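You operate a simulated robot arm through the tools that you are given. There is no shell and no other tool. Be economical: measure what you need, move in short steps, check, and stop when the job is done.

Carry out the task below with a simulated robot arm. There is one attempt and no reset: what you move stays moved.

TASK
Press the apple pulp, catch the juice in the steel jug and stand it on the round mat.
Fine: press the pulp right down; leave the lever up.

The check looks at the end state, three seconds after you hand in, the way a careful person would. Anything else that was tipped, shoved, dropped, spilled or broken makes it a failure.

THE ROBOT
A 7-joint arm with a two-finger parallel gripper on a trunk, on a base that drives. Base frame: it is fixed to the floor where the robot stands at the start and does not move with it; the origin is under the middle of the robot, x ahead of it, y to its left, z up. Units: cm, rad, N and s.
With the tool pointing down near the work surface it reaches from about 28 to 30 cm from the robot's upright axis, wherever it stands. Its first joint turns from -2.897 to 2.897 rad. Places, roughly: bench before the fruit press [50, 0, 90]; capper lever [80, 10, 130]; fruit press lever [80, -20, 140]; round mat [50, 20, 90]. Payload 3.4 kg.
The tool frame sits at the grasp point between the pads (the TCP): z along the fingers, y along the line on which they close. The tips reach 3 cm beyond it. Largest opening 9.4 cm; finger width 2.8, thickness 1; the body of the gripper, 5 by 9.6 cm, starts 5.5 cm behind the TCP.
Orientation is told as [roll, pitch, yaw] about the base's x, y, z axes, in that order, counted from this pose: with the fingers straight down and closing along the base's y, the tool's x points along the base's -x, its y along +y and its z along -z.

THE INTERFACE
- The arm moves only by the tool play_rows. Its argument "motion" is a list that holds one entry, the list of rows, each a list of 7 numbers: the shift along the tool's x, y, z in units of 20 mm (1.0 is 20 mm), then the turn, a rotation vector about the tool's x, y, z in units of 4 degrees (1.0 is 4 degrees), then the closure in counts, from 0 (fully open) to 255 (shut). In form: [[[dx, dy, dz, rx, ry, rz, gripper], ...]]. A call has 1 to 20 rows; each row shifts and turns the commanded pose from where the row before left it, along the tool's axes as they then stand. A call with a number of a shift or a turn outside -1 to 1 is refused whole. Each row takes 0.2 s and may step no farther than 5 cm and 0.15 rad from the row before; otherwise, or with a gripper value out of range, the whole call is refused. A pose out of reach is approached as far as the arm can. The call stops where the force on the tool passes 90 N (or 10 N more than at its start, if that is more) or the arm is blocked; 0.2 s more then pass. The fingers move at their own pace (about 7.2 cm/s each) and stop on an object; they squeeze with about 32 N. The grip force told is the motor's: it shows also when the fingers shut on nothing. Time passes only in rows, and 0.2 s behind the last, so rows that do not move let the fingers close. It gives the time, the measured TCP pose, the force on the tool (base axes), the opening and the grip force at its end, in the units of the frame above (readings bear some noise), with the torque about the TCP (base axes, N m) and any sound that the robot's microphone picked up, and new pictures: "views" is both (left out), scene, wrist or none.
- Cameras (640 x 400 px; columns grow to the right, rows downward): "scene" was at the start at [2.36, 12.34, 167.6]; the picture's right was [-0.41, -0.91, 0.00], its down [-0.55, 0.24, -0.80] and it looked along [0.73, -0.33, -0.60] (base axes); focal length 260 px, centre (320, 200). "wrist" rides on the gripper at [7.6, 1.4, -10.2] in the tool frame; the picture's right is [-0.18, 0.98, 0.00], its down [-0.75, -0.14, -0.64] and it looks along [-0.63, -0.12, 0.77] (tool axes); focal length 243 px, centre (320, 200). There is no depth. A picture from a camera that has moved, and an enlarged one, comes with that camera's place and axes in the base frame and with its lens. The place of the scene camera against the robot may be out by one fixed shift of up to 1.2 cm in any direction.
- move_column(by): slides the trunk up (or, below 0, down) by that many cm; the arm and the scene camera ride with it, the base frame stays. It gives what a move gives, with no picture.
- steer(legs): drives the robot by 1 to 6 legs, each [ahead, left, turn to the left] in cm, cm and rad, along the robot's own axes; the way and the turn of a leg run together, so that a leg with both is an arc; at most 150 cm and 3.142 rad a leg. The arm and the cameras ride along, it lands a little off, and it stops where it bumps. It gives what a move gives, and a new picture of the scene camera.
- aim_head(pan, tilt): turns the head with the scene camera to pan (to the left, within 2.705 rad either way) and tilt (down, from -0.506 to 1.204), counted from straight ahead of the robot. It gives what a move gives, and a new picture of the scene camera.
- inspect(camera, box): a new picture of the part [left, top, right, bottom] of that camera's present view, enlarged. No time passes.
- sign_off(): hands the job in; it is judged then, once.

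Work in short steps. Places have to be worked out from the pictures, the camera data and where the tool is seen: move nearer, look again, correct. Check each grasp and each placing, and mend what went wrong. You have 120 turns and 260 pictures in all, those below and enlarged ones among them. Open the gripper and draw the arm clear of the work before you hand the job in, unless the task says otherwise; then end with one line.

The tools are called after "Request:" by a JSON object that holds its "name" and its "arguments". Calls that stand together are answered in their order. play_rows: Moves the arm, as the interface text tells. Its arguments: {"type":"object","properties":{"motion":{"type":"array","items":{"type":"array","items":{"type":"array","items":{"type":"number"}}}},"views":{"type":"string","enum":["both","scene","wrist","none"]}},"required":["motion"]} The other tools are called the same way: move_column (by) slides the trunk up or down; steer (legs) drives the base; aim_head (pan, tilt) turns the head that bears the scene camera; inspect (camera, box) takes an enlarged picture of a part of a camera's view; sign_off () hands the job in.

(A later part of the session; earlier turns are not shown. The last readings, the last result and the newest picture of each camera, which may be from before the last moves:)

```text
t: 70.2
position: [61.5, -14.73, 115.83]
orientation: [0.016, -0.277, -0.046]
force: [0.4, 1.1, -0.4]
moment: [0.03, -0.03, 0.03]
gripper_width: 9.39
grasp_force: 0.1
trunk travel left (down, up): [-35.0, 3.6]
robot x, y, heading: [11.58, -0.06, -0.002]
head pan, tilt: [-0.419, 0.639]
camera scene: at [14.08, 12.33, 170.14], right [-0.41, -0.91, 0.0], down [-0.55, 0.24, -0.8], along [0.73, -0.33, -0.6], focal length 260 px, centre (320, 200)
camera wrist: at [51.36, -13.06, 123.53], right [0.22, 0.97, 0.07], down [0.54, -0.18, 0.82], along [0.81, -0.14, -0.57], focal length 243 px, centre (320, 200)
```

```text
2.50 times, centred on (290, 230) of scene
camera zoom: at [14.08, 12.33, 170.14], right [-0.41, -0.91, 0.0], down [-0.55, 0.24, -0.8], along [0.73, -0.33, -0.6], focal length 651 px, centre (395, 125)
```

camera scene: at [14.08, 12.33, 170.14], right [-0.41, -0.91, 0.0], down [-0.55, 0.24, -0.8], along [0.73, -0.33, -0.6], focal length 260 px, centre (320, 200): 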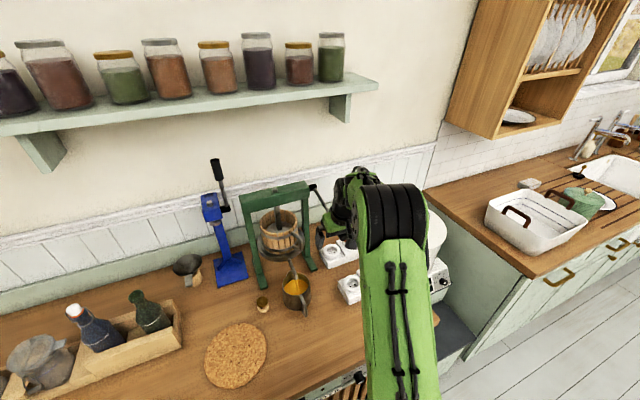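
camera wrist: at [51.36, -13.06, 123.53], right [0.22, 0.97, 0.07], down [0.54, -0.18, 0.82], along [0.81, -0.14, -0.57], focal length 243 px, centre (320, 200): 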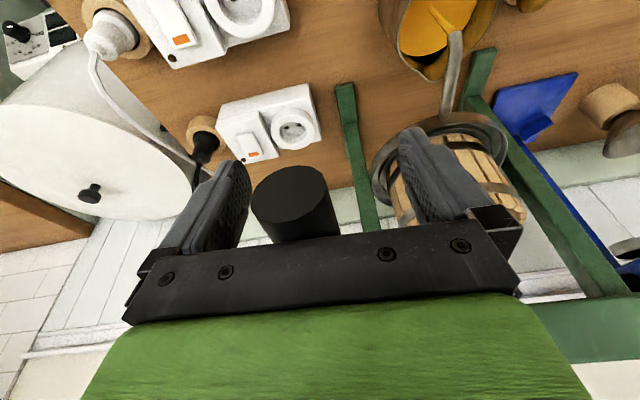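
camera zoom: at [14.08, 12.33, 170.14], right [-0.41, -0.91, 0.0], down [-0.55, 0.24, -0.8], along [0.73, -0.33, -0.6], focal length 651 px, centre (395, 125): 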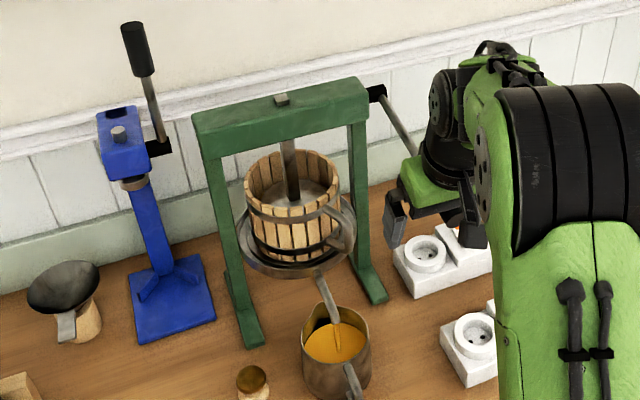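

Continue; lever now a bit below horizontal, no end stop felt yet.

Request:
{"name": "play_rows", "arguments": {"motion": [[[-0.02, 0, 0.56, 0, 0, 0, 0], [0, 0, 0, 0, 0, 0, 0], [-0.06, 0, 0.56, 0, 0, 0, 0], [0, 0, 0, 0, 0, 0, 0], [-0.1, 0, 0.56, 0, 0, 0, 0], [0, 0, 0, 0, 0, 0, 0]]]}}

Request:
{"name": "inspect", "arguments": {"camera": "scene", "box": [220, 150, 360, 310]}}

```text
t: 71.1
position: [61.94, -14.95, 115.41]
orientation: [0.005, -0.314, -0.046]
force: [-21.5, 5.3, 41.2]
moment: [-0.32, 0.69, -0.19]
gripper_width: 9.38
grasp_force: 0.0
trunk travel left (down, up): [-35.0, 3.6]
robot x, y, heading: [11.44, 0.02, 0.0]
head pan, tilt: [-0.419, 0.639]
stopped in row 4: the force on the tool passed its limit at 93 N (the readings are from after the stop); the commanded pose is now the measured one
camera scene: at [12.78, 12.72, 170.1], right [-0.41, -0.91, 0.0], down [-0.54, 0.24, -0.81], along [0.74, -0.33, -0.59], focal length 260 px, centre (320, 200)
camera wrist: at [51.48, -13.06, 122.71], right [0.22, 0.97, 0.06], down [0.51, -0.17, 0.84], along [0.83, -0.15, -0.54], focal length 243 px, centre (320, 200)
```

scene: 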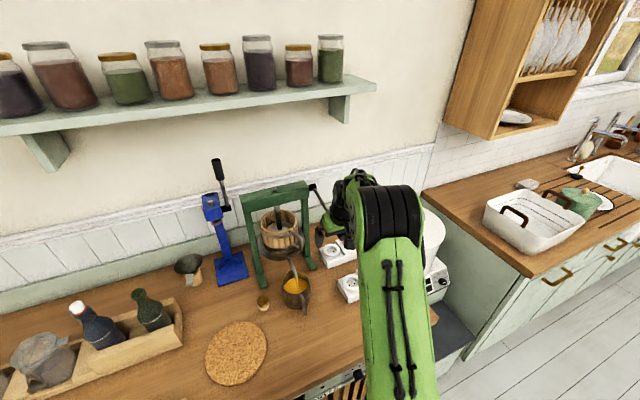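
wrist: 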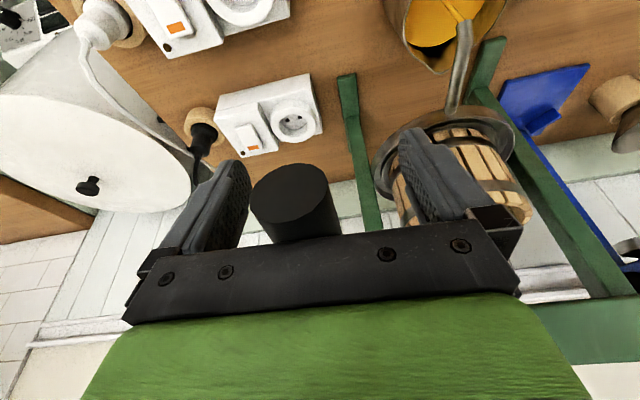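

```text
2.50 times, centred on (290, 230) of scene
camera zoom: at [12.78, 12.72, 170.1], right [-0.41, -0.91, 0.0], down [-0.54, 0.24, -0.81], along [0.74, -0.33, -0.59], focal length 651 px, centre (395, 125)
```

zoom: 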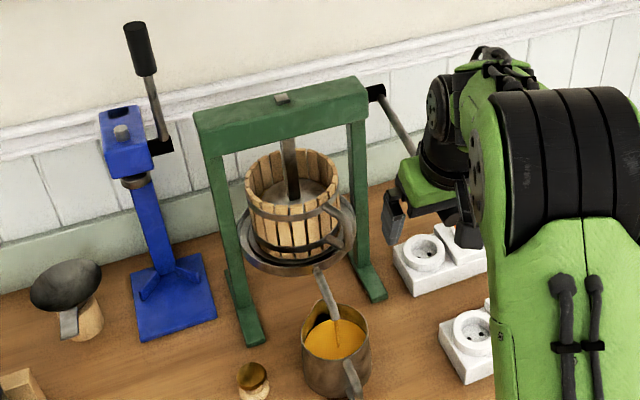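

The end stop is reached (93 N, plate fully down). Back the hand off 3.4 cm along its axis so the grip lies between the pads, and close for lifting the lever.

Request:
{"name": "play_rows", "arguments": {"motion": [[[0, 0, -0.6, 0, 0, 0, 0], [0, 0, -1, 0, 0, 0, 0], [0, 0, -0.1, 0, 0, 0, 255], [0, 0, 0, 0, 0, 0, 255], [0, 0, 0, 0, 0, 0, 255], [0, 0, 0, 0, 0, 0, 255], [0, 0, 0, 0, 0, 0, 255]]]}}

Request:
{"name": "inspect", "arguments": {"camera": "scene", "box": [220, 150, 360, 310]}}

```text
t: 72.7
position: [61.9, -15.22, 117.82]
orientation: [0.009, -0.298, -0.043]
force: [2.7, -2.7, -4.2]
moment: [-0.17, 0.4, 1.16]
gripper_width: 2.95
grasp_force: 45.2
trunk travel left (down, up): [-35.0, 3.6]
robot x, y, heading: [11.8, 0.26, 0.001]
head pan, tilt: [-0.419, 0.639]
camera scene: at [14.21, 12.25, 170.14], right [-0.41, -0.91, 0.0], down [-0.55, 0.24, -0.8], along [0.73, -0.33, -0.6], focal length 260 px, centre (320, 200)
camera wrist: at [51.51, -13.31, 125.32], right [0.22, 0.97, 0.06], down [0.53, -0.17, 0.83], along [0.82, -0.15, -0.55], focal length 243 px, centre (320, 200)
```

scene: 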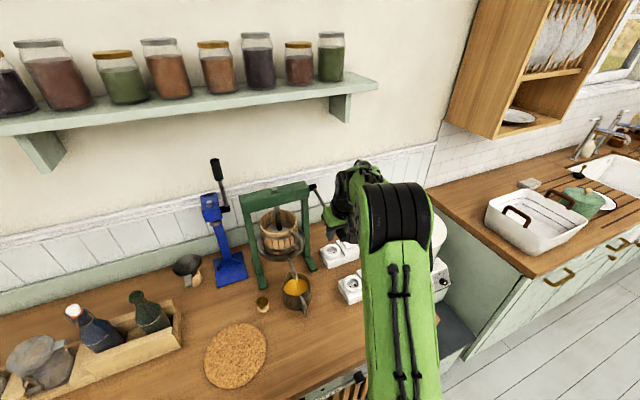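
wrist: 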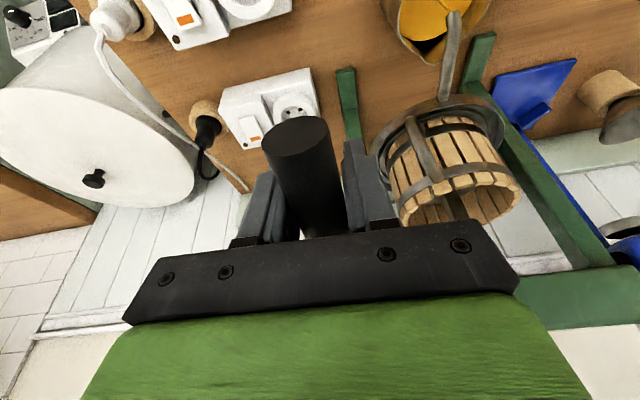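

```text
2.50 times, centred on (290, 230) of scene
camera zoom: at [14.21, 12.25, 170.14], right [-0.41, -0.91, 0.0], down [-0.55, 0.24, -0.8], along [0.73, -0.33, -0.6], focal length 651 px, centre (395, 125)
```

zoom: 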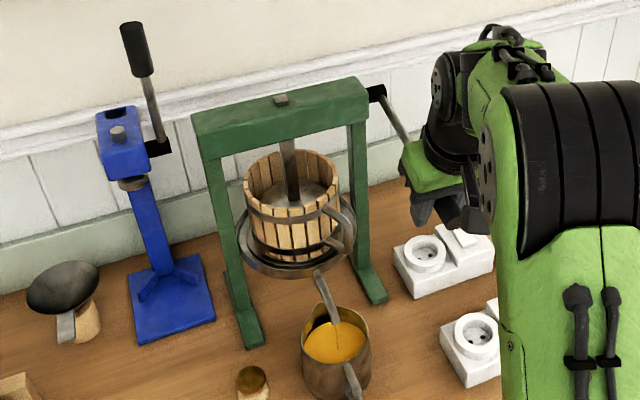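

Grip held (2.95 cm), lever at ≈99°. Raise it along the arc, turning the hand with it; first 40°.

Request:
{"name": "play_rows", "arguments": {"motion": [[[-0.15, 0, -0.811, 0, -0.625, 0, 255], [-0.255, 0, -0.785, 0, -0.625, 0, 255], [-0.355, 0, -0.745, 0, -0.625, 0, 255], [-0.449, 0, -0.692, 0, -0.625, 0, 255], [-0.536, 0, -0.627, 0, -0.625, 0, 255], [-0.613, 0, -0.552, 0, -0.625, 0, 255], [-0.68, 0, -0.467, 0, -0.625, 0, 255], [-0.735, 0, -0.375, 0, -0.625, 0, 255]]]}}

Request:
{"name": "inspect", "arguments": {"camera": "scene", "box": [220, 130, 360, 310]}}

```text
t: 74.5
position: [63.9, -15.16, 130.65]
orientation: [0.011, -0.65, -0.047]
force: [-10.2, 5.7, -7.6]
moment: [0.13, 1.21, 0.1]
gripper_width: 2.88
grasp_force: 44.8
trunk travel left (down, up): [-35.0, 3.6]
robot x, y, heading: [11.51, 0.03, 0.0]
head pan, tilt: [-0.419, 0.639]
camera scene: at [13.84, 12.5, 170.13], right [-0.41, -0.91, 0.0], down [-0.54, 0.24, -0.8], along [0.73, -0.33, -0.6], focal length 260 px, centre (320, 200)
camera wrist: at [51.64, -13.25, 134.1], right [0.19, 0.98, 0.12], down [0.21, -0.16, 0.97], along [0.96, -0.15, -0.23], focal length 243 px, centre (320, 200)
```

scene: 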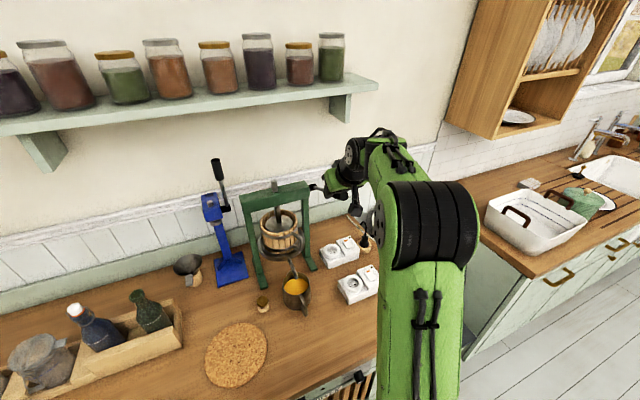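
wrist: 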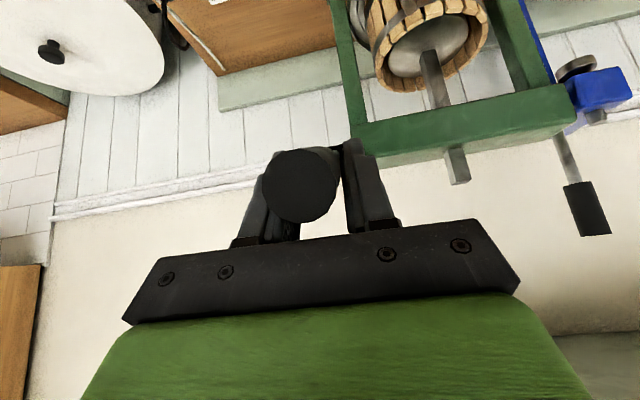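

```text
2.22 times, centred on (290, 220) of scene
camera zoom: at [13.84, 12.5, 170.13], right [-0.41, -0.91, 0.0], down [-0.54, 0.24, -0.8], along [0.73, -0.33, -0.6], focal length 578 px, centre (387, 156)
```

zoom: 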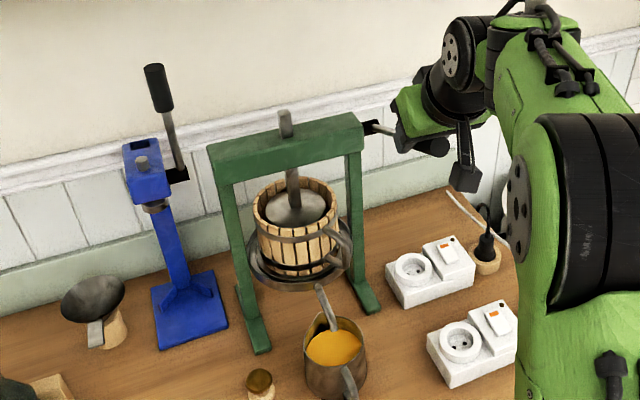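

Lever is coming up, plate rises, juice in the jug. Continue to vertical.

Request:
{"name": "play_rows", "arguments": {"motion": [[[-0.778, 0, -0.275, 0, -0.625, 0, 255], [-0.807, 0, -0.172, 0, -0.625, 0, 255], [-0.822, 0, -0.065, 0, -0.625, 0, 255], [-0.824, 0, 0.043, 0, -0.625, 0, 255], [-0.811, 0, 0.15, 0, -0.625, 0, 255], [-0.785, 0, 0.255, 0, -0.625, 0, 255], [-0.745, 0, 0.355, 0, -0.625, 0, 255]]]}}

Request:
{"name": "inspect", "arguments": {"camera": "scene", "box": [220, 80, 400, 220]}}

```text
t: 76.1
position: [72.65, -15.71, 138.2]
orientation: [0.016, -0.956, -0.053]
force: [0.6, 0.4, -0.1]
moment: [0.02, 0.0, 0.0]
gripper_width: 0.0
grasp_force: 32.8
trunk travel left (down, up): [-35.0, 3.6]
robot x, y, heading: [11.7, 0.17, 0.001]
head pan, tilt: [-0.419, 0.639]
camera scene: at [14.13, 12.31, 170.14], right [-0.41, -0.91, 0.0], down [-0.55, 0.24, -0.8], along [0.73, -0.33, -0.6], focal length 260 px, centre (320, 200)
camera wrist: at [59.91, -13.79, 137.72], right [0.15, 0.98, 0.16], down [-0.09, -0.15, 0.98], along [0.98, -0.16, 0.07], focal length 243 px, centre (320, 200)
```

scene: 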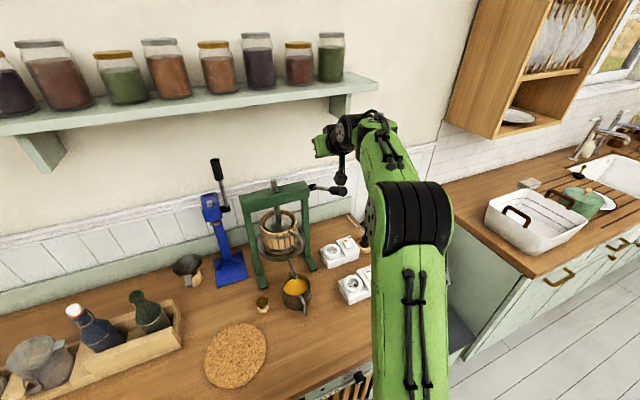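
wrist: 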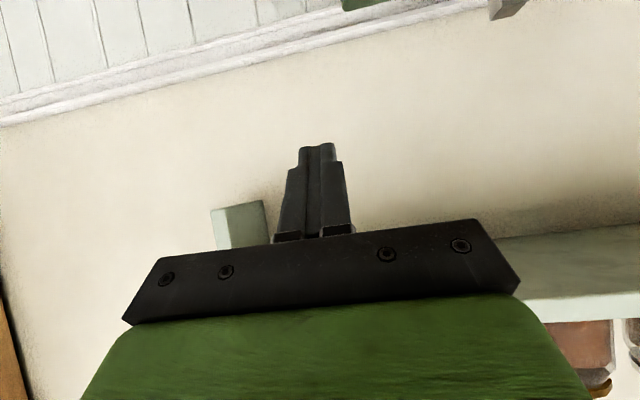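

```text
2.86 times, centred on (310, 150) of scene
camera zoom: at [14.13, 12.31, 170.14], right [-0.41, -0.91, 0.0], down [-0.55, 0.24, -0.8], along [0.73, -0.33, -0.6], focal length 744 px, centre (349, 343)
```

zoom: 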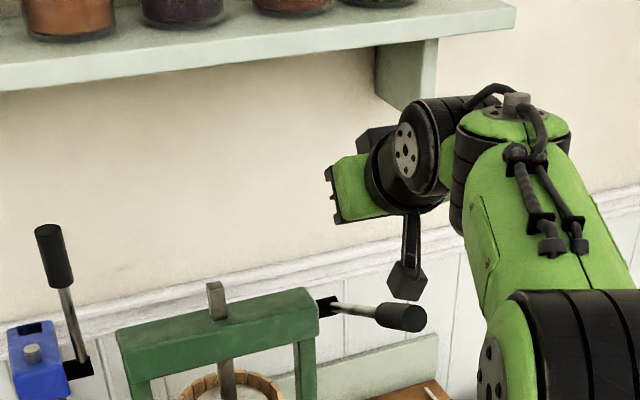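

The grip slipped around 60° because the hand's turning used up the pad friction; the lever rests at ≈60°. I'll instead lift it from below with closed fingers crossing under it from the right. First retreat right and yaw the tool toward +y.

Request:
{"name": "play_rows", "arguments": {"motion": [[[0.57, -0.3, -0.82, 0, 0, 0, 255], [0.57, -1, -0.82, 0, 0, 0, 255], [0.57, -1, -0.82, 0, 0, 0, 255], [0.57, -1, -0.82, 0, 0, 0, 255], [0, -1, 0, 0, 0, 0, 255], [0, -1, 0, 0, 0, 0, 255], [0, -1, 0, 0, 0, 0, 255], [0, 0, 0, -0.78, 0, -0.53, 255], [0, 0, 0, -0.78, 0, -0.53, 255], [0, 0, 0, -0.78, 0, -0.53, 255], [0, 0, 0, -0.78, 0, -0.53, 255], [0, 0, 0, -0.78, 0, -0.53, 255], [0, 0, 0, -0.78, 0, -0.53, 255], [0, 0, 0, -0.78, 0, -0.53, 255], [0, 0, 0, -0.78, 0, -0.53, 255], [0, 0, 0, -0.78, 0, -0.53, 255], [0, 0, 0, -0.78, 0, -0.53, 255], [0, 0, 0, -0.78, 0, -0.53, 255], [0, 0, 0, -0.78, 0, -0.53, 255]]]}}

```text
t: 80.1
position: [62.44, -25.41, 136.68]
orientation: [0.034, -0.966, 0.72]
force: [0.2, 0.4, -0.7]
moment: [0.0, 0.02, -0.01]
gripper_width: 0.0
grasp_force: 32.7
out of reach, approached as far as the arm can: row 17, 18, 19
trunk travel left (down, up): [-35.0, 3.6]
robot x, y, heading: [11.67, 0.12, 0.001]
head pan, tilt: [-0.419, 0.639]
camera scene: at [14.0, 12.27, 170.14], right [-0.41, -0.91, 0.0], down [-0.54, 0.24, -0.8], along [0.73, -0.33, -0.6], focal length 260 px, centre (320, 200)
camera wrist: at [52.04, -33.04, 136.25], right [-0.59, 0.79, 0.17], down [0.04, -0.19, 0.98], along [0.81, 0.59, 0.08], focal length 243 px, centre (320, 200)
```

scene: 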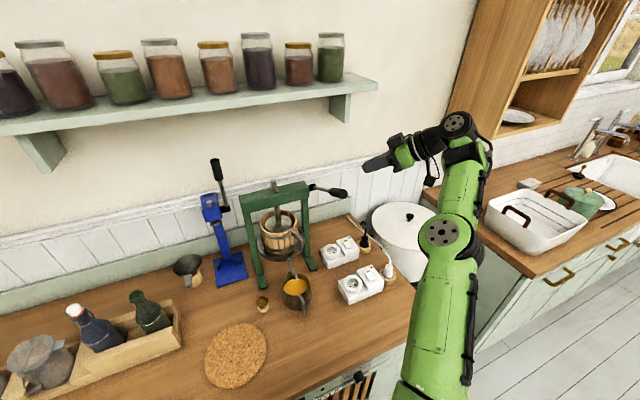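
wrist: 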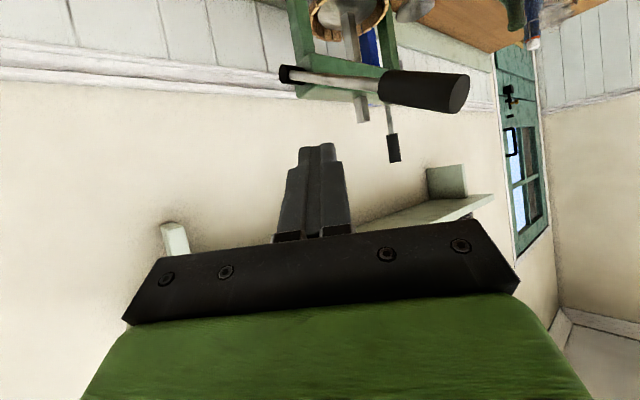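

Good pose; lever measures ≈63°. I go down below it, then slide the closed fingers under the grip to about (65,-15,123).

Request:
{"name": "play_rows", "arguments": {"motion": [[[0.81, 0, 0.56, 0, 0, 0, 255], [0.81, 0, 0.56, 0, 0, 0, 255], [0.81, 0, 0.56, 0, 0, 0, 255], [0.81, 0, 0.56, 0, 0, 0, 255], [0.81, 0, 0.56, 0, 0, 0, 255], [0.81, 0, 0.56, 0, 0, 0, 255], [0.81, 0, 0.56, 0, 0, 0, 255], [0.81, 0, 0.56, 0, 0, 0, 255]]]}}

```text
t: 81.9
position: [62.32, -25.23, 120.88]
orientation: [0.035, -0.967, 0.718]
force: [-0.5, 0.4, 0.7]
moment: [0.01, 0.03, -0.03]
gripper_width: 0.0
grasp_force: 32.9
trunk travel left (down, up): [-35.0, 3.6]
robot x, y, heading: [11.69, -0.1, -0.006]
head pan, tilt: [-0.419, 0.639]
camera scene: at [14.09, 12.29, 170.14], right [-0.41, -0.91, 0.0], down [-0.55, 0.24, -0.8], along [0.73, -0.33, -0.6], focal length 260 px, centre (320, 200)
camera wrist: at [51.98, -32.84, 120.4], right [-0.59, 0.79, 0.17], down [0.04, -0.19, 0.98], along [0.81, 0.58, 0.08], focal length 243 px, centre (320, 200)
```

scene: 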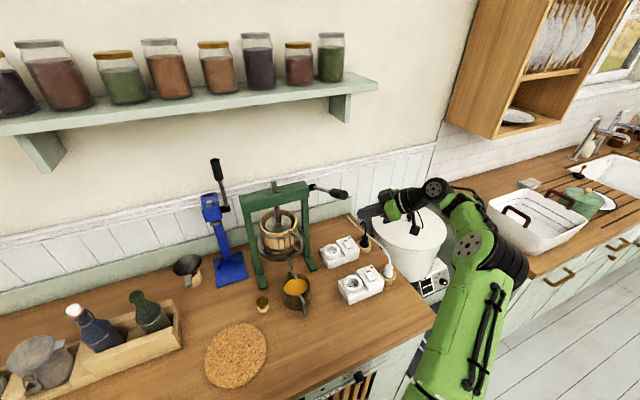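
wrist: 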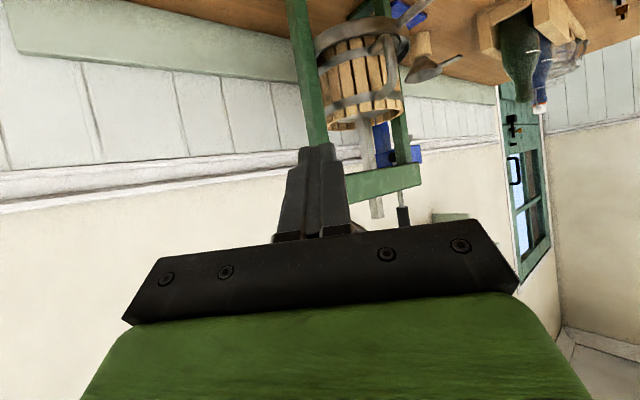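

Below the lever now. Slide in +y beneath it.

Request:
{"name": "play_rows", "arguments": {"motion": [[[-0.667, 0.608, 0.606, 0, 0, 0, 255], [-0.667, 0.608, 0.606, 0, 0, 0, 255], [-0.667, 0.608, 0.606, 0, 0, 0, 255], [-0.667, 0.608, 0.606, 0, 0, 0, 255], [-0.667, 0.608, 0.606, 0, 0, 0, 255]]]}}

Request:
{"name": "inspect", "arguments": {"camera": "scene", "box": [240, 130, 420, 270]}}

```text
t: 83.1
position: [64.54, -15.65, 123.04]
orientation: [0.045, -0.966, 0.706]
force: [-4.5, -17.5, -1.2]
moment: [1.29, -0.33, 0.48]
gripper_width: 0.01
grasp_force: 33.2
trunk travel left (down, up): [-35.0, 3.6]
robot x, y, heading: [11.58, -0.14, -0.004]
head pan, tilt: [-0.419, 0.639]
camera scene: at [13.99, 11.51, 170.19], right [-0.41, -0.91, 0.0], down [-0.54, 0.25, -0.8], along [0.73, -0.33, -0.6], focal length 260 px, centre (320, 200)
camera wrist: at [54.02, -23.19, 122.42], right [-0.58, 0.79, 0.18], down [0.04, -0.19, 0.98], along [0.81, 0.58, 0.08], focal length 243 px, centre (320, 200)
```

scene: 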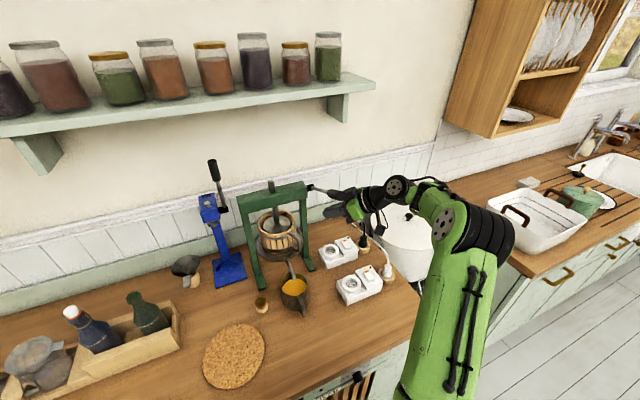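
wrist: 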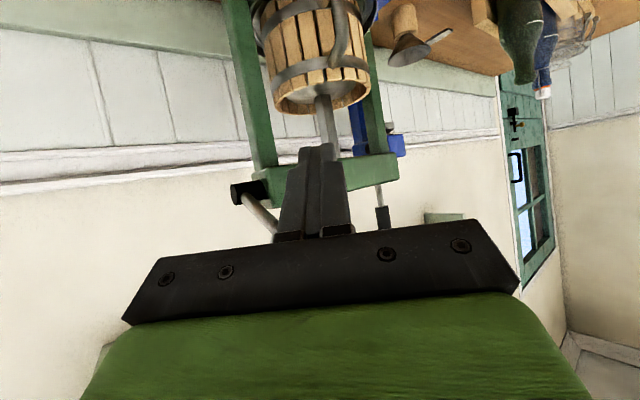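

```text
2.86 times, centred on (330, 200) of scene
camera zoom: at [13.99, 11.51, 170.19], right [-0.41, -0.91, 0.0], down [-0.54, 0.25, -0.8], along [0.73, -0.33, -0.6], focal length 744 px, centre (291, 200)
```

zoom: 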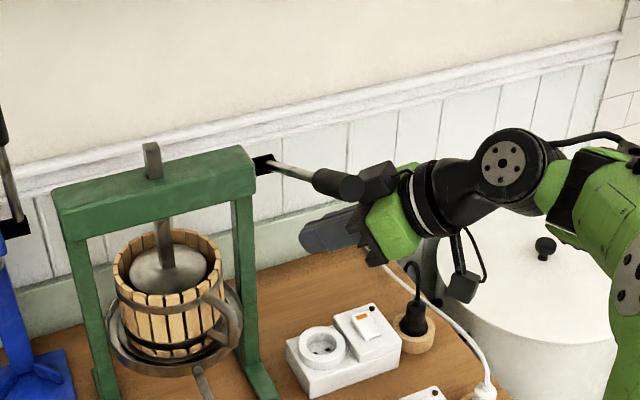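

The hand's body is touching the grip's side (17 N), so I back off and level the fingers (pitch toward -90°).

Request:
{"name": "play_rows", "arguments": {"motion": [[[0.376, -0.75, -0.54, 0, 0, 0, 255], [0.376, -0.75, -0.54, 0, 0, 0, 255], [0.376, -0.75, -0.54, 0, 0, 0, 255], [0, 0, 0, 0, -1, 0, 255], [0, 0, 0, 0, -1, 0, 255], [0, 0, 0, 0, -1, 0, 255], [0, 0, 0, 0, -1, 0, 255], [0, 0, 0, 0, -1, 0, 255], [0, 0, 0, 0, -1, 0, 255], [0, 0, 0, 0, -1, 0, 255], [0, 0, 0, 0, -1, 0, 255]]]}}

Request:
{"name": "inspect", "arguments": {"camera": "scene", "box": [240, 130, 420, 270]}}

```text
t: 85.5
position: [64.74, -20.75, 123.12]
orientation: [0.421, -1.522, 0.324]
force: [0.3, 0.7, -0.1]
moment: [-0.01, 0.02, 0.0]
gripper_width: 0.0
grasp_force: 33.4
trunk travel left (down, up): [-35.0, 3.6]
robot x, y, heading: [11.78, -0.07, 0.002]
head pan, tilt: [-0.419, 0.639]
camera scene: at [14.07, 12.3, 170.14], right [-0.41, -0.91, 0.0], down [-0.55, 0.24, -0.8], along [0.73, -0.33, -0.6], focal length 260 px, centre (320, 200)
camera wrist: at [55.85, -26.74, 115.86], right [-0.66, 0.72, 0.2], down [-0.34, -0.53, 0.78], along [0.67, 0.44, 0.59], focal length 243 px, centre (320, 200)
```

scene: 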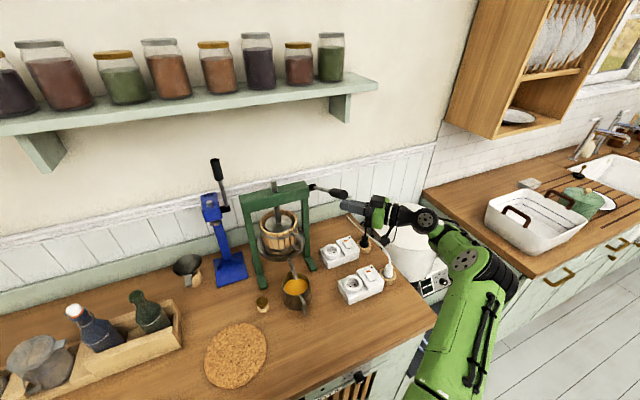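
wrist: 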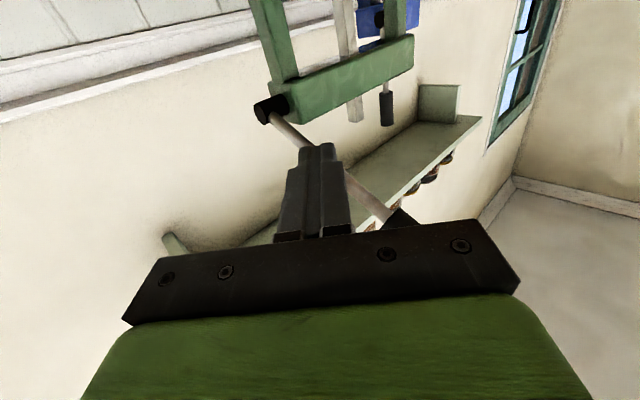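

```text
2.86 times, centred on (330, 200) of scene
camera zoom: at [14.07, 12.3, 170.14], right [-0.41, -0.91, 0.0], down [-0.55, 0.24, -0.8], along [0.73, -0.33, -0.6], focal length 744 px, centre (291, 200)
```

zoom: 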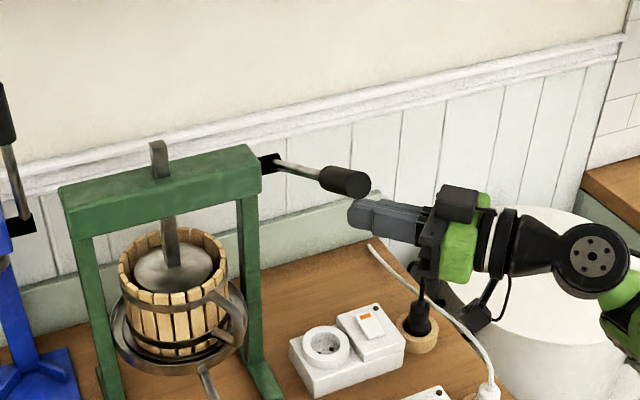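

Fingers are now level, pointing forward-left. Slide under the grip: TCP to (63,-15.3,123).

Request:
{"name": "play_rows", "arguments": {"motion": [[[0, 0.645, 0.31, 0, 0, 0, 255], [0, 0.645, 0.31, 0, 0, 0, 255], [0, 0.645, 0.31, 0, 0, 0, 255], [0, 0.645, 0.31, 0, 0, 0, 255], [-0.8, 0, 0, 0, 0, 0, 255]]]}}

Request:
{"name": "inspect", "arguments": {"camera": "scene", "box": [240, 130, 420, 270]}}

```text
t: 86.7
position: [63.21, -14.93, 124.68]
orientation: [0.415, -1.522, 0.334]
force: [0.3, 0.8, -0.8]
moment: [0.0, 0.0, 0.03]
gripper_width: 0.01
grasp_force: 32.6
trunk travel left (down, up): [-35.0, 3.6]
robot x, y, heading: [11.63, -0.15, 0.0]
head pan, tilt: [-0.419, 0.639]
camera scene: at [14.03, 12.35, 170.14], right [-0.41, -0.91, 0.0], down [-0.55, 0.24, -0.8], along [0.73, -0.33, -0.6], focal length 260 px, centre (320, 200)
camera wrist: at [54.32, -21.01, 117.41], right [-0.66, 0.72, 0.2], down [-0.34, -0.53, 0.78], along [0.67, 0.45, 0.59], focal length 243 px, centre (320, 200)
```

scene: 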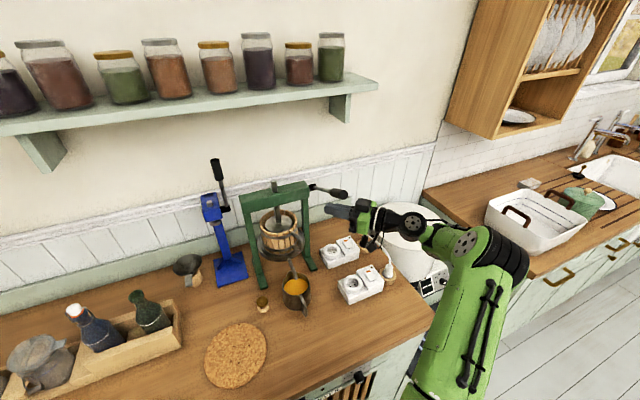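
wrist: 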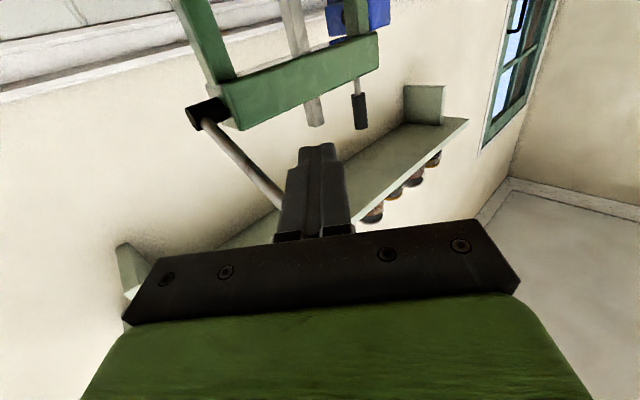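

```text
2.86 times, centred on (330, 200) of scene
camera zoom: at [14.03, 12.35, 170.14], right [-0.41, -0.91, 0.0], down [-0.55, 0.24, -0.8], along [0.73, -0.33, -0.6], focal length 744 px, centre (291, 200)
```

zoom: 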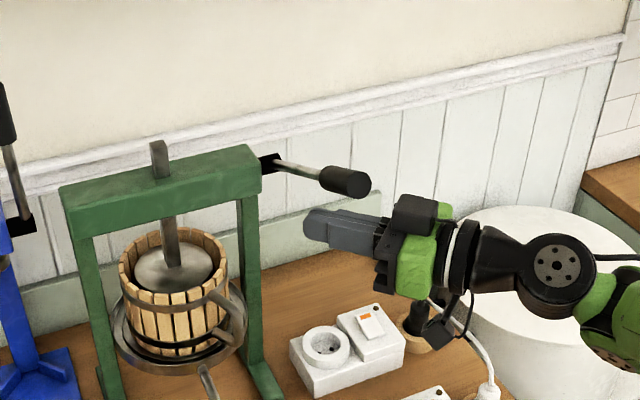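

Clear underneath. Lift along the arc to about 30°.

Request:
{"name": "play_rows", "arguments": {"motion": [[[-0.725, 0.17, -0.18, 0, 0, 0, 255], [-0.725, 0.17, -0.18, 0, 0, 0, 255], [-0.975, -0.29, 0.31, 0, 0, 0, 255], [-0.975, -0.29, 0.31, 0, 0, 0, 255], [-0.65, -0.34, 0.365, 0, 0, 0, 255], [-0.65, -0.34, 0.365, 0, 0, 0, 255], [-0.575, -0.39, 0.42, 0, 0, 0, 255], [-0.575, -0.39, 0.42, 0, 0, 0, 255]]]}}

Request:
{"name": "inspect", "arguments": {"camera": "scene", "box": [240, 90, 420, 230]}}

```text
t: 88.5
position: [68.99, -14.88, 135.93]
orientation: [0.424, -1.521, 0.326]
force: [-0.3, 4.1, -5.6]
moment: [-0.08, 0.09, 0.08]
gripper_width: 0.0
grasp_force: 33.1
trunk travel left (down, up): [-35.0, 3.6]
robot x, y, heading: [11.84, -0.34, 0.003]
head pan, tilt: [-0.419, 0.639]
camera scene: at [14.14, 12.41, 170.13], right [-0.41, -0.91, 0.0], down [-0.55, 0.24, -0.8], along [0.73, -0.33, -0.6], focal length 260 px, centre (320, 200)
camera wrist: at [60.11, -20.88, 128.83], right [-0.66, 0.72, 0.2], down [-0.34, -0.53, 0.78], along [0.67, 0.45, 0.59], focal length 243 px, centre (320, 200)
```

scene: 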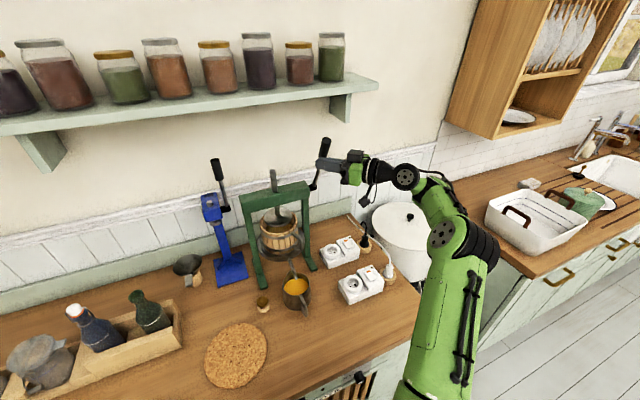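
wrist: 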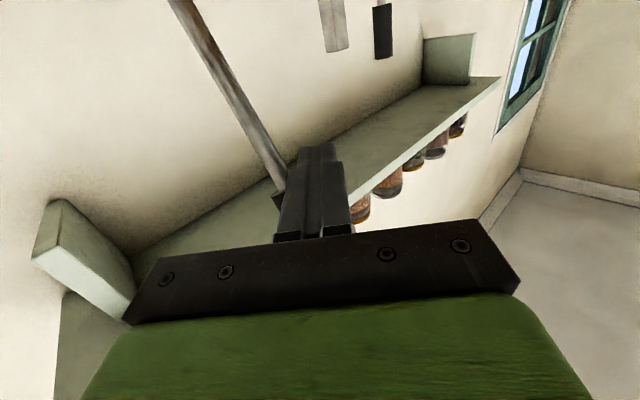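

```text
2.86 times, centred on (330, 160) of scene
camera zoom: at [14.14, 12.41, 170.13], right [-0.41, -0.91, 0.0], down [-0.55, 0.24, -0.8], along [0.73, -0.33, -0.6], focal length 744 px, centre (291, 314)
```

zoom: 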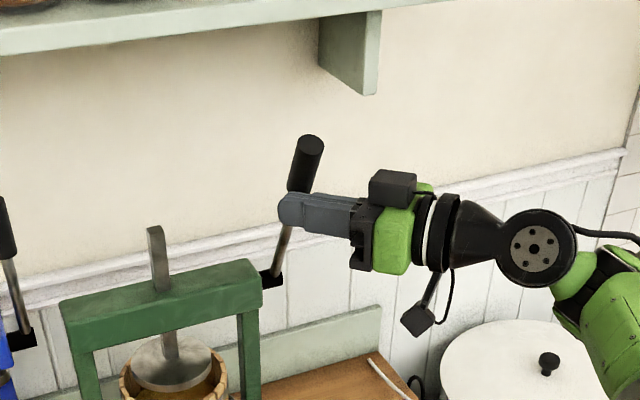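

Works well. Continue pushing the lever to vertical.

Request:
{"name": "play_rows", "arguments": {"motion": [[[-0.45, -0.476, 0.51, 0, 0, 0, 255], [-0.45, -0.476, 0.51, 0, 0, 0, 255], [-0.325, -0.49, 0.53, 0, 0, 0, 255], [-0.325, -0.49, 0.53, 0, 0, 0, 255], [-0.2, -0.54, 0.584, 0, 0, 0, 255], [-0.2, -0.54, 0.584, 0, 0, 0, 255]]]}}

Request:
{"name": "inspect", "arguments": {"camera": "scene", "box": [240, 90, 420, 230]}}

```text
t: 89.9
position: [76.28, -14.52, 139.71]
orientation: [0.405, -1.524, 0.343]
force: [-1.8, 0.1, 2.0]
moment: [0.01, -0.07, 0.03]
gripper_width: 0.0
grasp_force: 33.1
out of reach, approached as far as the arm can: row 6
trunk travel left (down, up): [-35.0, 3.6]
robot x, y, heading: [11.56, 0.38, -0.004]
head pan, tilt: [-0.419, 0.639]
camera scene: at [13.92, 12.33, 170.15], right [-0.41, -0.91, 0.0], down [-0.54, 0.24, -0.8], along [0.73, -0.33, -0.6], focal length 260 px, centre (320, 200)
camera wrist: at [67.38, -20.56, 132.43], right [-0.66, 0.72, 0.2], down [-0.34, -0.53, 0.78], along [0.67, 0.44, 0.59], focal length 243 px, centre (320, 200)
```

scene: 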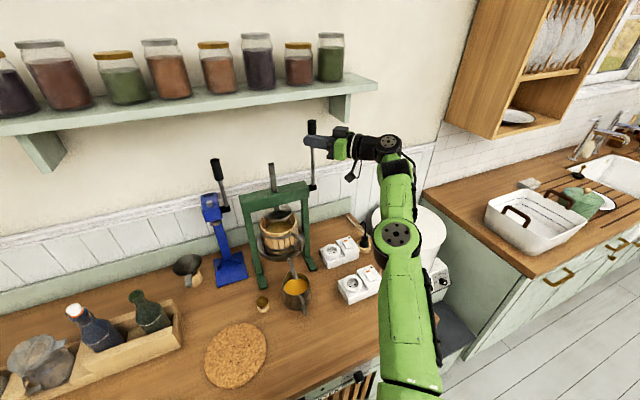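
wrist: 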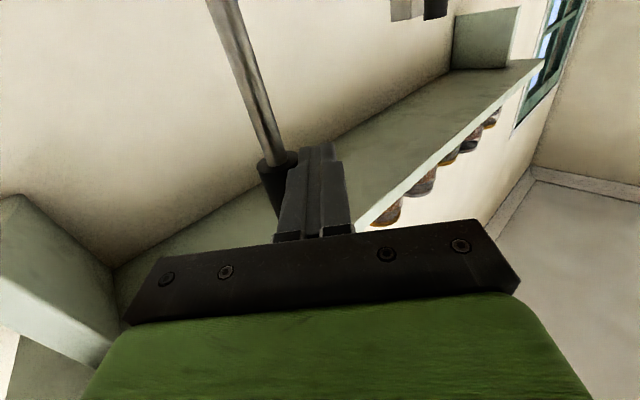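

```text
2.86 times, centred on (330, 160) of scene
camera zoom: at [13.92, 12.33, 170.15], right [-0.41, -0.91, 0.0], down [-0.54, 0.24, -0.8], along [0.73, -0.33, -0.6], focal length 744 px, centre (291, 314)
```

zoom: 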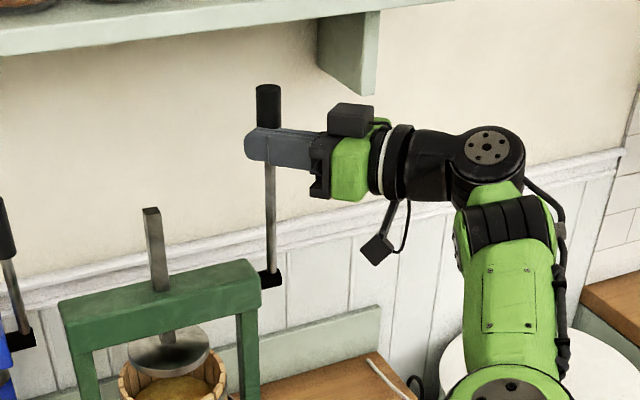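

Lever nearly vertical. A last small push ahead to bring it fully up.

Request:
{"name": "play_rows", "arguments": {"motion": [[[0.1, -0.3, 0.32, 0, 0, 0, 255], [0.1, -0.3, 0.32, 0, 0, 0, 255]]], "views": "none"}}

Request:
{"name": "inspect", "arguments": {"camera": "scene", "box": [240, 90, 420, 230]}}

```text
t: 90.5
position: [76.66, -13.97, 139.13]
orientation: [0.392, -1.525, 0.354]
force: [-11.9, -5.1, 3.3]
moment: [-0.03, -0.2, -0.18]
gripper_width: 0.03
grasp_force: 33.2
out of reach, approached as far as the arm can: row 1, 2
trunk travel left (down, up): [-35.0, 3.6]
robot x, y, heading: [11.72, -0.04, -0.002]
head pan, tilt: [-0.419, 0.639]
```

```text
2.86 times, centred on (330, 160) of scene
camera zoom: at [13.6, 12.21, 170.15], right [-0.41, -0.91, 0.0], down [-0.54, 0.24, -0.8], along [0.73, -0.33, -0.6], focal length 744 px, centre (291, 314)
```

zoom: 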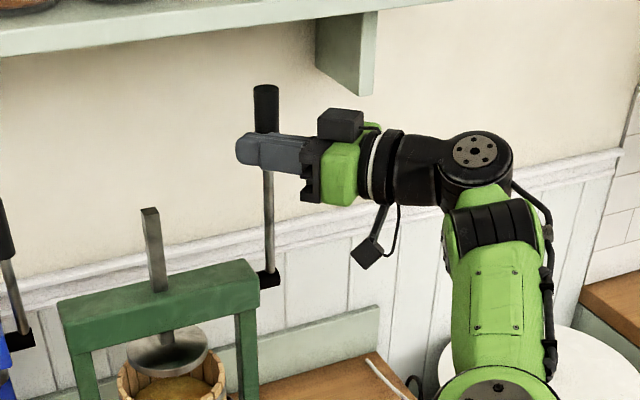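

The lever resists with 12 N, i.e. it is at its upper stop. Withdraw the hand back and away to the right.

Request:
{"name": "play_rows", "arguments": {"motion": [[[0, 0.5, -0.55, 0, 0, 0, 255], [0, 0.5, -0.55, 0, 0, 0, 255], [0, 0.5, -0.55, 0, 0, 0, 255], [0, 0.2, -0.9, 0, 0, 0, 255], [0, 0, -1, 0, 0, 0, 255], [0, 0, -1, 0, 0, 0, 255], [0, 0, -1, 0, 0, 0, 255], [0, 0, 0, 0, 1, 0, 255], [0, 0, 0, 0, 1, 0, 255], [0, 0, 0, 0, 1, 0, 255], [0, 0, 0, 0, 1, 0, 255], [0, 0, 0, 0, 1, 0, 255], [0, 0, 0, 0, 1, 0, 255], [0, 0, 0, 0, 1, 0, 255], [0, 0, 0, 0, 1, 0, 255]]], "views": "scene"}}

Request:
{"name": "inspect", "arguments": {"camera": "scene", "box": [220, 90, 360, 310]}}

```text
t: 93.7
position: [66.51, -18.72, 139.47]
orientation: [0.035, -0.965, 0.722]
force: [-0.4, -0.1, 1.2]
moment: [0.0, -0.03, 0.04]
gripper_width: 0.02
grasp_force: 33.2
trunk travel left (down, up): [-35.0, 3.6]
robot x, y, heading: [11.54, 0.2, -0.003]
head pan, tilt: [-0.419, 0.639]
camera scene: at [14.11, 12.45, 170.13], right [-0.41, -0.91, 0.0], down [-0.55, 0.24, -0.8], along [0.73, -0.33, -0.6], focal length 260 px, centre (320, 200)
```

scene: 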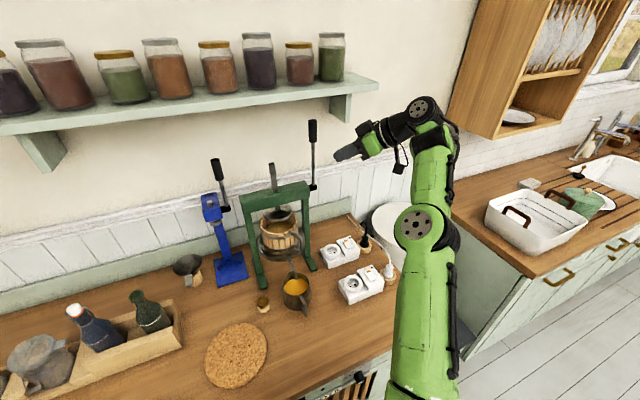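

```text
1.82 times, centred on (290, 200) of scene
camera zoom: at [14.11, 12.45, 170.13], right [-0.41, -0.91, 0.0], down [-0.55, 0.24, -0.8], along [0.73, -0.33, -0.6], focal length 473 px, centre (374, 200)
```

zoom: 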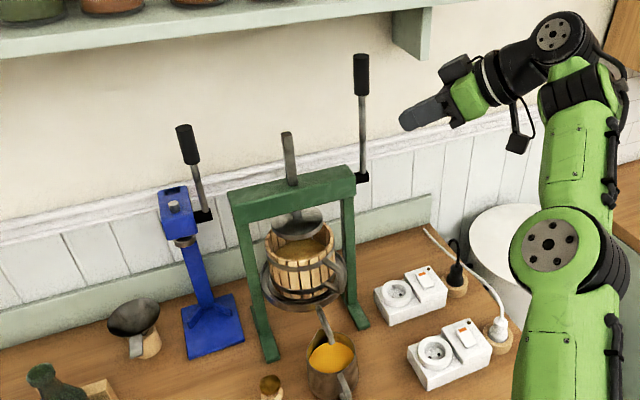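

Lever stands fully up and stays; pulp is pressed low in the basket. Turn the hand back straight.

Request:
{"name": "play_rows", "arguments": {"motion": [[[0.57, 0, -0.82, 0, 0, 0, 200], [0, 0, 0, 0.78, 0, 0.53, 100], [0, 0, 0, 0.78, 0, 0.53, 0], [0, 0, 0, 0.78, 0, 0.53, 0], [0, 0, 0, 0.78, 0, 0.53, 0], [0, 0, 0, 0.78, 0, 0.53, 0], [0, 0, 0, 0.78, 0, 0.53, 0], [0, 0, 0, 0.78, 0, 0.53, 0], [0, 0, 0, 0.78, 0, 0.53, 0], [0, 0, 0, 0.78, 0, 0.53, 0], [0, 0, 0, 0.78, 0, 0.53, 0], [0, 0, 0, 0.78, 0, 0.53, 0]]], "views": "none"}}

Request:
{"name": "inspect", "arguments": {"camera": "scene", "box": [240, 220, 360, 320]}}

```text
t: 96.3
position: [65.22, -20.19, 139.41]
orientation: [0.017, -0.956, 0.008]
force: [0.8, -0.5, 0.1]
moment: [-0.01, -0.02, -0.01]
gripper_width: 9.39
grasp_force: 0.0
trunk travel left (down, up): [-35.0, 3.6]
robot x, y, heading: [11.65, -0.55, 0.003]
head pan, tilt: [-0.419, 0.639]
```

```text
4.00 times, centred on (300, 270) of scene
camera zoom: at [14.06, 12.41, 170.13], right [-0.41, -0.91, 0.0], down [-0.55, 0.24, -0.8], along [0.73, -0.33, -0.6], focal length 1041 px, centre (400, -80)
```

zoom: 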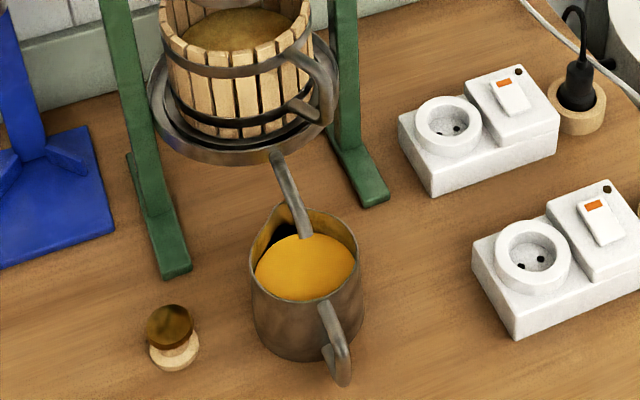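

No spill, jug about three quarters full. I check how deep the pulp now lies in the basket.

Request:
{"name": "inspect", "arguments": {"camera": "scene", "box": [240, 180, 320, 260]}}

```text
5.00 times, centred on (280, 220) of scene
camera zoom: at [14.06, 12.41, 170.13], right [-0.41, -0.91, 0.0], down [-0.55, 0.24, -0.8], along [0.73, -0.33, -0.6], focal length 1302 px, centre (520, 100)
```

zoom: 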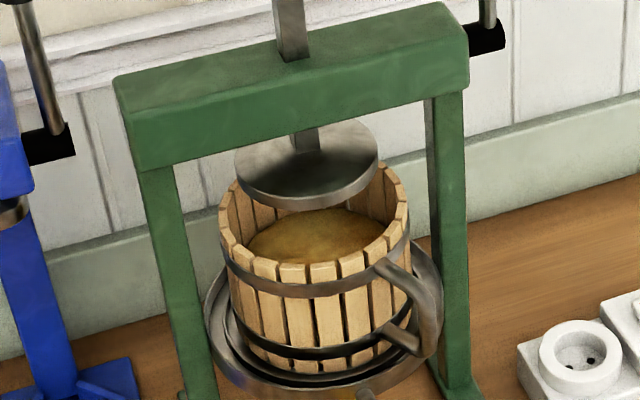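

Pulp is well compressed and the lever had hit its hard stop. Now go for the jug: retreat, descend at y≈-20 and turn the tool vertical.

Request:
{"name": "play_rows", "arguments": {"motion": [[[0.577, 0.3, -0.817, 0, 0, 0, 0], [0.577, 0.3, -0.817, 0, 0, 0, 0], [0.577, 0.3, -0.817, 0, 0, 0, 0], [0.577, 0.3, -0.817, 0, 0, 0, 0], [0.577, 0.3, -0.817, 0, 0, 0, 0], [0.577, 0.3, -0.817, 0, 0, 0, 0], [0.817, 0, 0.577, 0, 0, 0, 0], [0.817, 0, 0.577, 0, 0, 0, 0], [0.817, 0, 0.577, 0, 0, 0, 0], [0.817, 0, 0.577, 0, 0, 0, 0], [0.817, 0, 0.577, 0, 0, 0, 0], [0.817, 0, 0.577, 0, 0, 0, 0], [0.817, 0, 0.577, 0, 0, 0, 0], [0.817, 0, 0.577, 0, 0, 0, 0], [0.817, 0, 0.577, 0, 0, 0, 0], [0.817, 0, 0.577, 0, 0, 0, 0], [0.817, 0, 0.577, 0, 0, 0, 0], [0.817, 0, 0.577, 0, 0, 0, 0]]], "views": "none"}}

Request:
{"name": "play_rows", "arguments": {"motion": [[[0, 0, 0, 0, 1, 0, 0], [0, 0, 0, 0, 1, 0, 0], [0, 0, 0, 0, 1, 0, 0], [0, 0, 0, 0, 1, 0, 0], [0, 0, 0, 0, 1, 0, 0], [0, 0, 0, 0, 1, 0, 0], [0, 0, 0, 0, 1, 0, 0], [0, 0, 0, 0, 1, 0, 0], [0, 0, 0, 0, 1, 0, 0], [0, 0, 0, 0, 1, 0, 0], [0, 0, 0, 0, 1, 0, 0], [0, 0, 0, 0, 1, 0, 0], [0, 0, 0, 0, 1, 0, 0], [0, 0, 0, 0, 0.7, 0, 0]]]}}

```text
t: 100.1
position: [52.8, -16.76, 115.76]
orientation: [0.018, -0.954, 0.009]
force: [0.2, 0.2, 0.5]
moment: [0.02, -0.01, 0.02]
gripper_width: 9.38
grasp_force: 0.1
trunk travel left (down, up): [-35.0, 3.6]
robot x, y, heading: [11.9, 0.08, 0.003]
head pan, tilt: [-0.419, 0.639]
```

```text
t: 103.1
position: [53.04, -16.68, 115.55]
orientation: [0.01, 0.002, 0.023]
force: [-0.2, -0.1, 0.7]
moment: [-0.02, -0.04, 0.04]
gripper_width: 9.37
grasp_force: 0.2
trunk travel left (down, up): [-35.0, 3.6]
robot x, y, heading: [11.45, -0.08, -0.003]
head pan, tilt: [-0.419, 0.639]
camera scene: at [14.09, 12.34, 170.14], right [-0.41, -0.91, 0.0], down [-0.55, 0.24, -0.8], along [0.73, -0.33, -0.6], focal length 260 px, centre (320, 200)
camera wrist: at [45.38, -15.49, 125.76], right [0.16, 0.99, 0.01], down [0.76, -0.13, 0.64], along [0.63, -0.1, -0.77], focal length 243 px, centre (320, 200)
```

scene: 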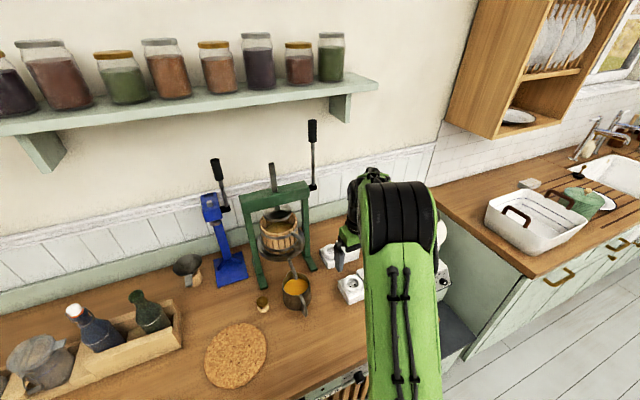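
wrist: 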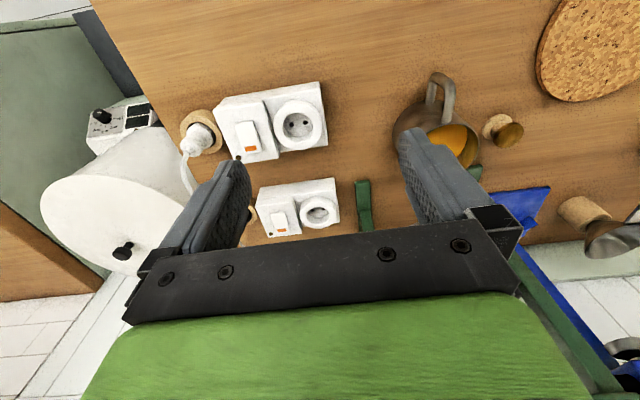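

Tool vertical at (53,-16.7,115.6). Move over the handle (56,-2.1) and look.

Request:
{"name": "play_rows", "arguments": {"motion": [[[0, 1, 0, 0, 0, 0, 0], [0, 1, 0, 0, 0, 0, 0], [0, 1, 0, 0, 0, 0, 0], [0, 1, 0, 0, 0, 0, 0], [0, 1, 0.5, 0, 0, 0, 0], [-0.5, 1, 0.5, 0, 0, 0, 0], [-0.7, 1, 0.5, -0.15, 0, 0.3, 0], [0, 0.3, 1, 0, 0, 0, 0], [0, 0, 1, 0, 0, 0, 0]]]}}

```text
t: 105.1
position: [55.28, -1.64, 108.68]
orientation: [0.021, 0.003, 0.003]
force: [-0.8, -0.1, -0.1]
moment: [0.01, 0.0, -0.02]
gripper_width: 9.39
grasp_force: 0.2
trunk travel left (down, up): [-35.0, 3.6]
robot x, y, heading: [11.32, -0.13, 0.002]
head pan, tilt: [-0.419, 0.639]
camera scene: at [14.14, 12.34, 170.13], right [-0.41, -0.91, 0.0], down [-0.55, 0.24, -0.8], along [0.73, -0.33, -0.6], focal length 260 px, centre (320, 200)
camera wrist: at [47.54, -0.47, 118.84], right [0.18, 0.98, 0.02], down [0.76, -0.15, 0.64], along [0.63, -0.1, -0.77], focal length 243 px, centre (320, 200)
```

scene: 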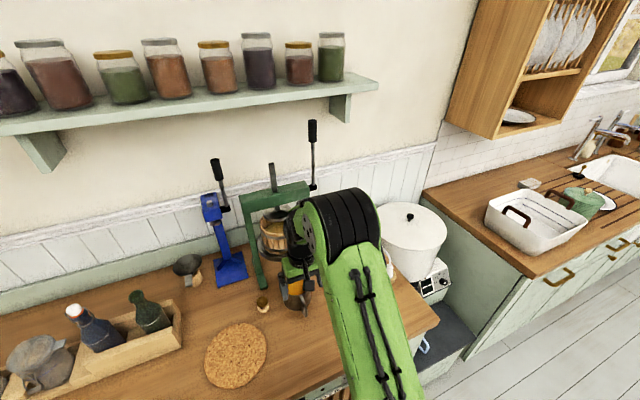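
wrist: 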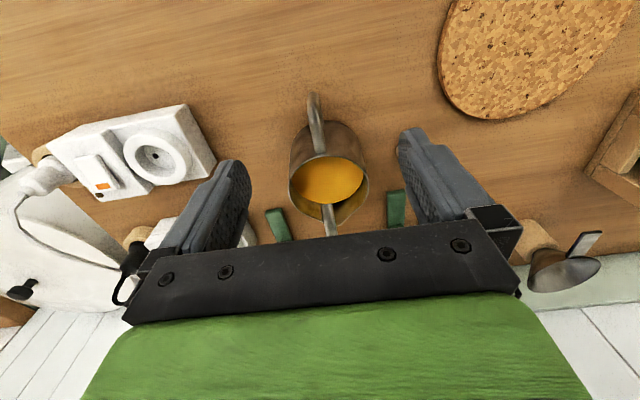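

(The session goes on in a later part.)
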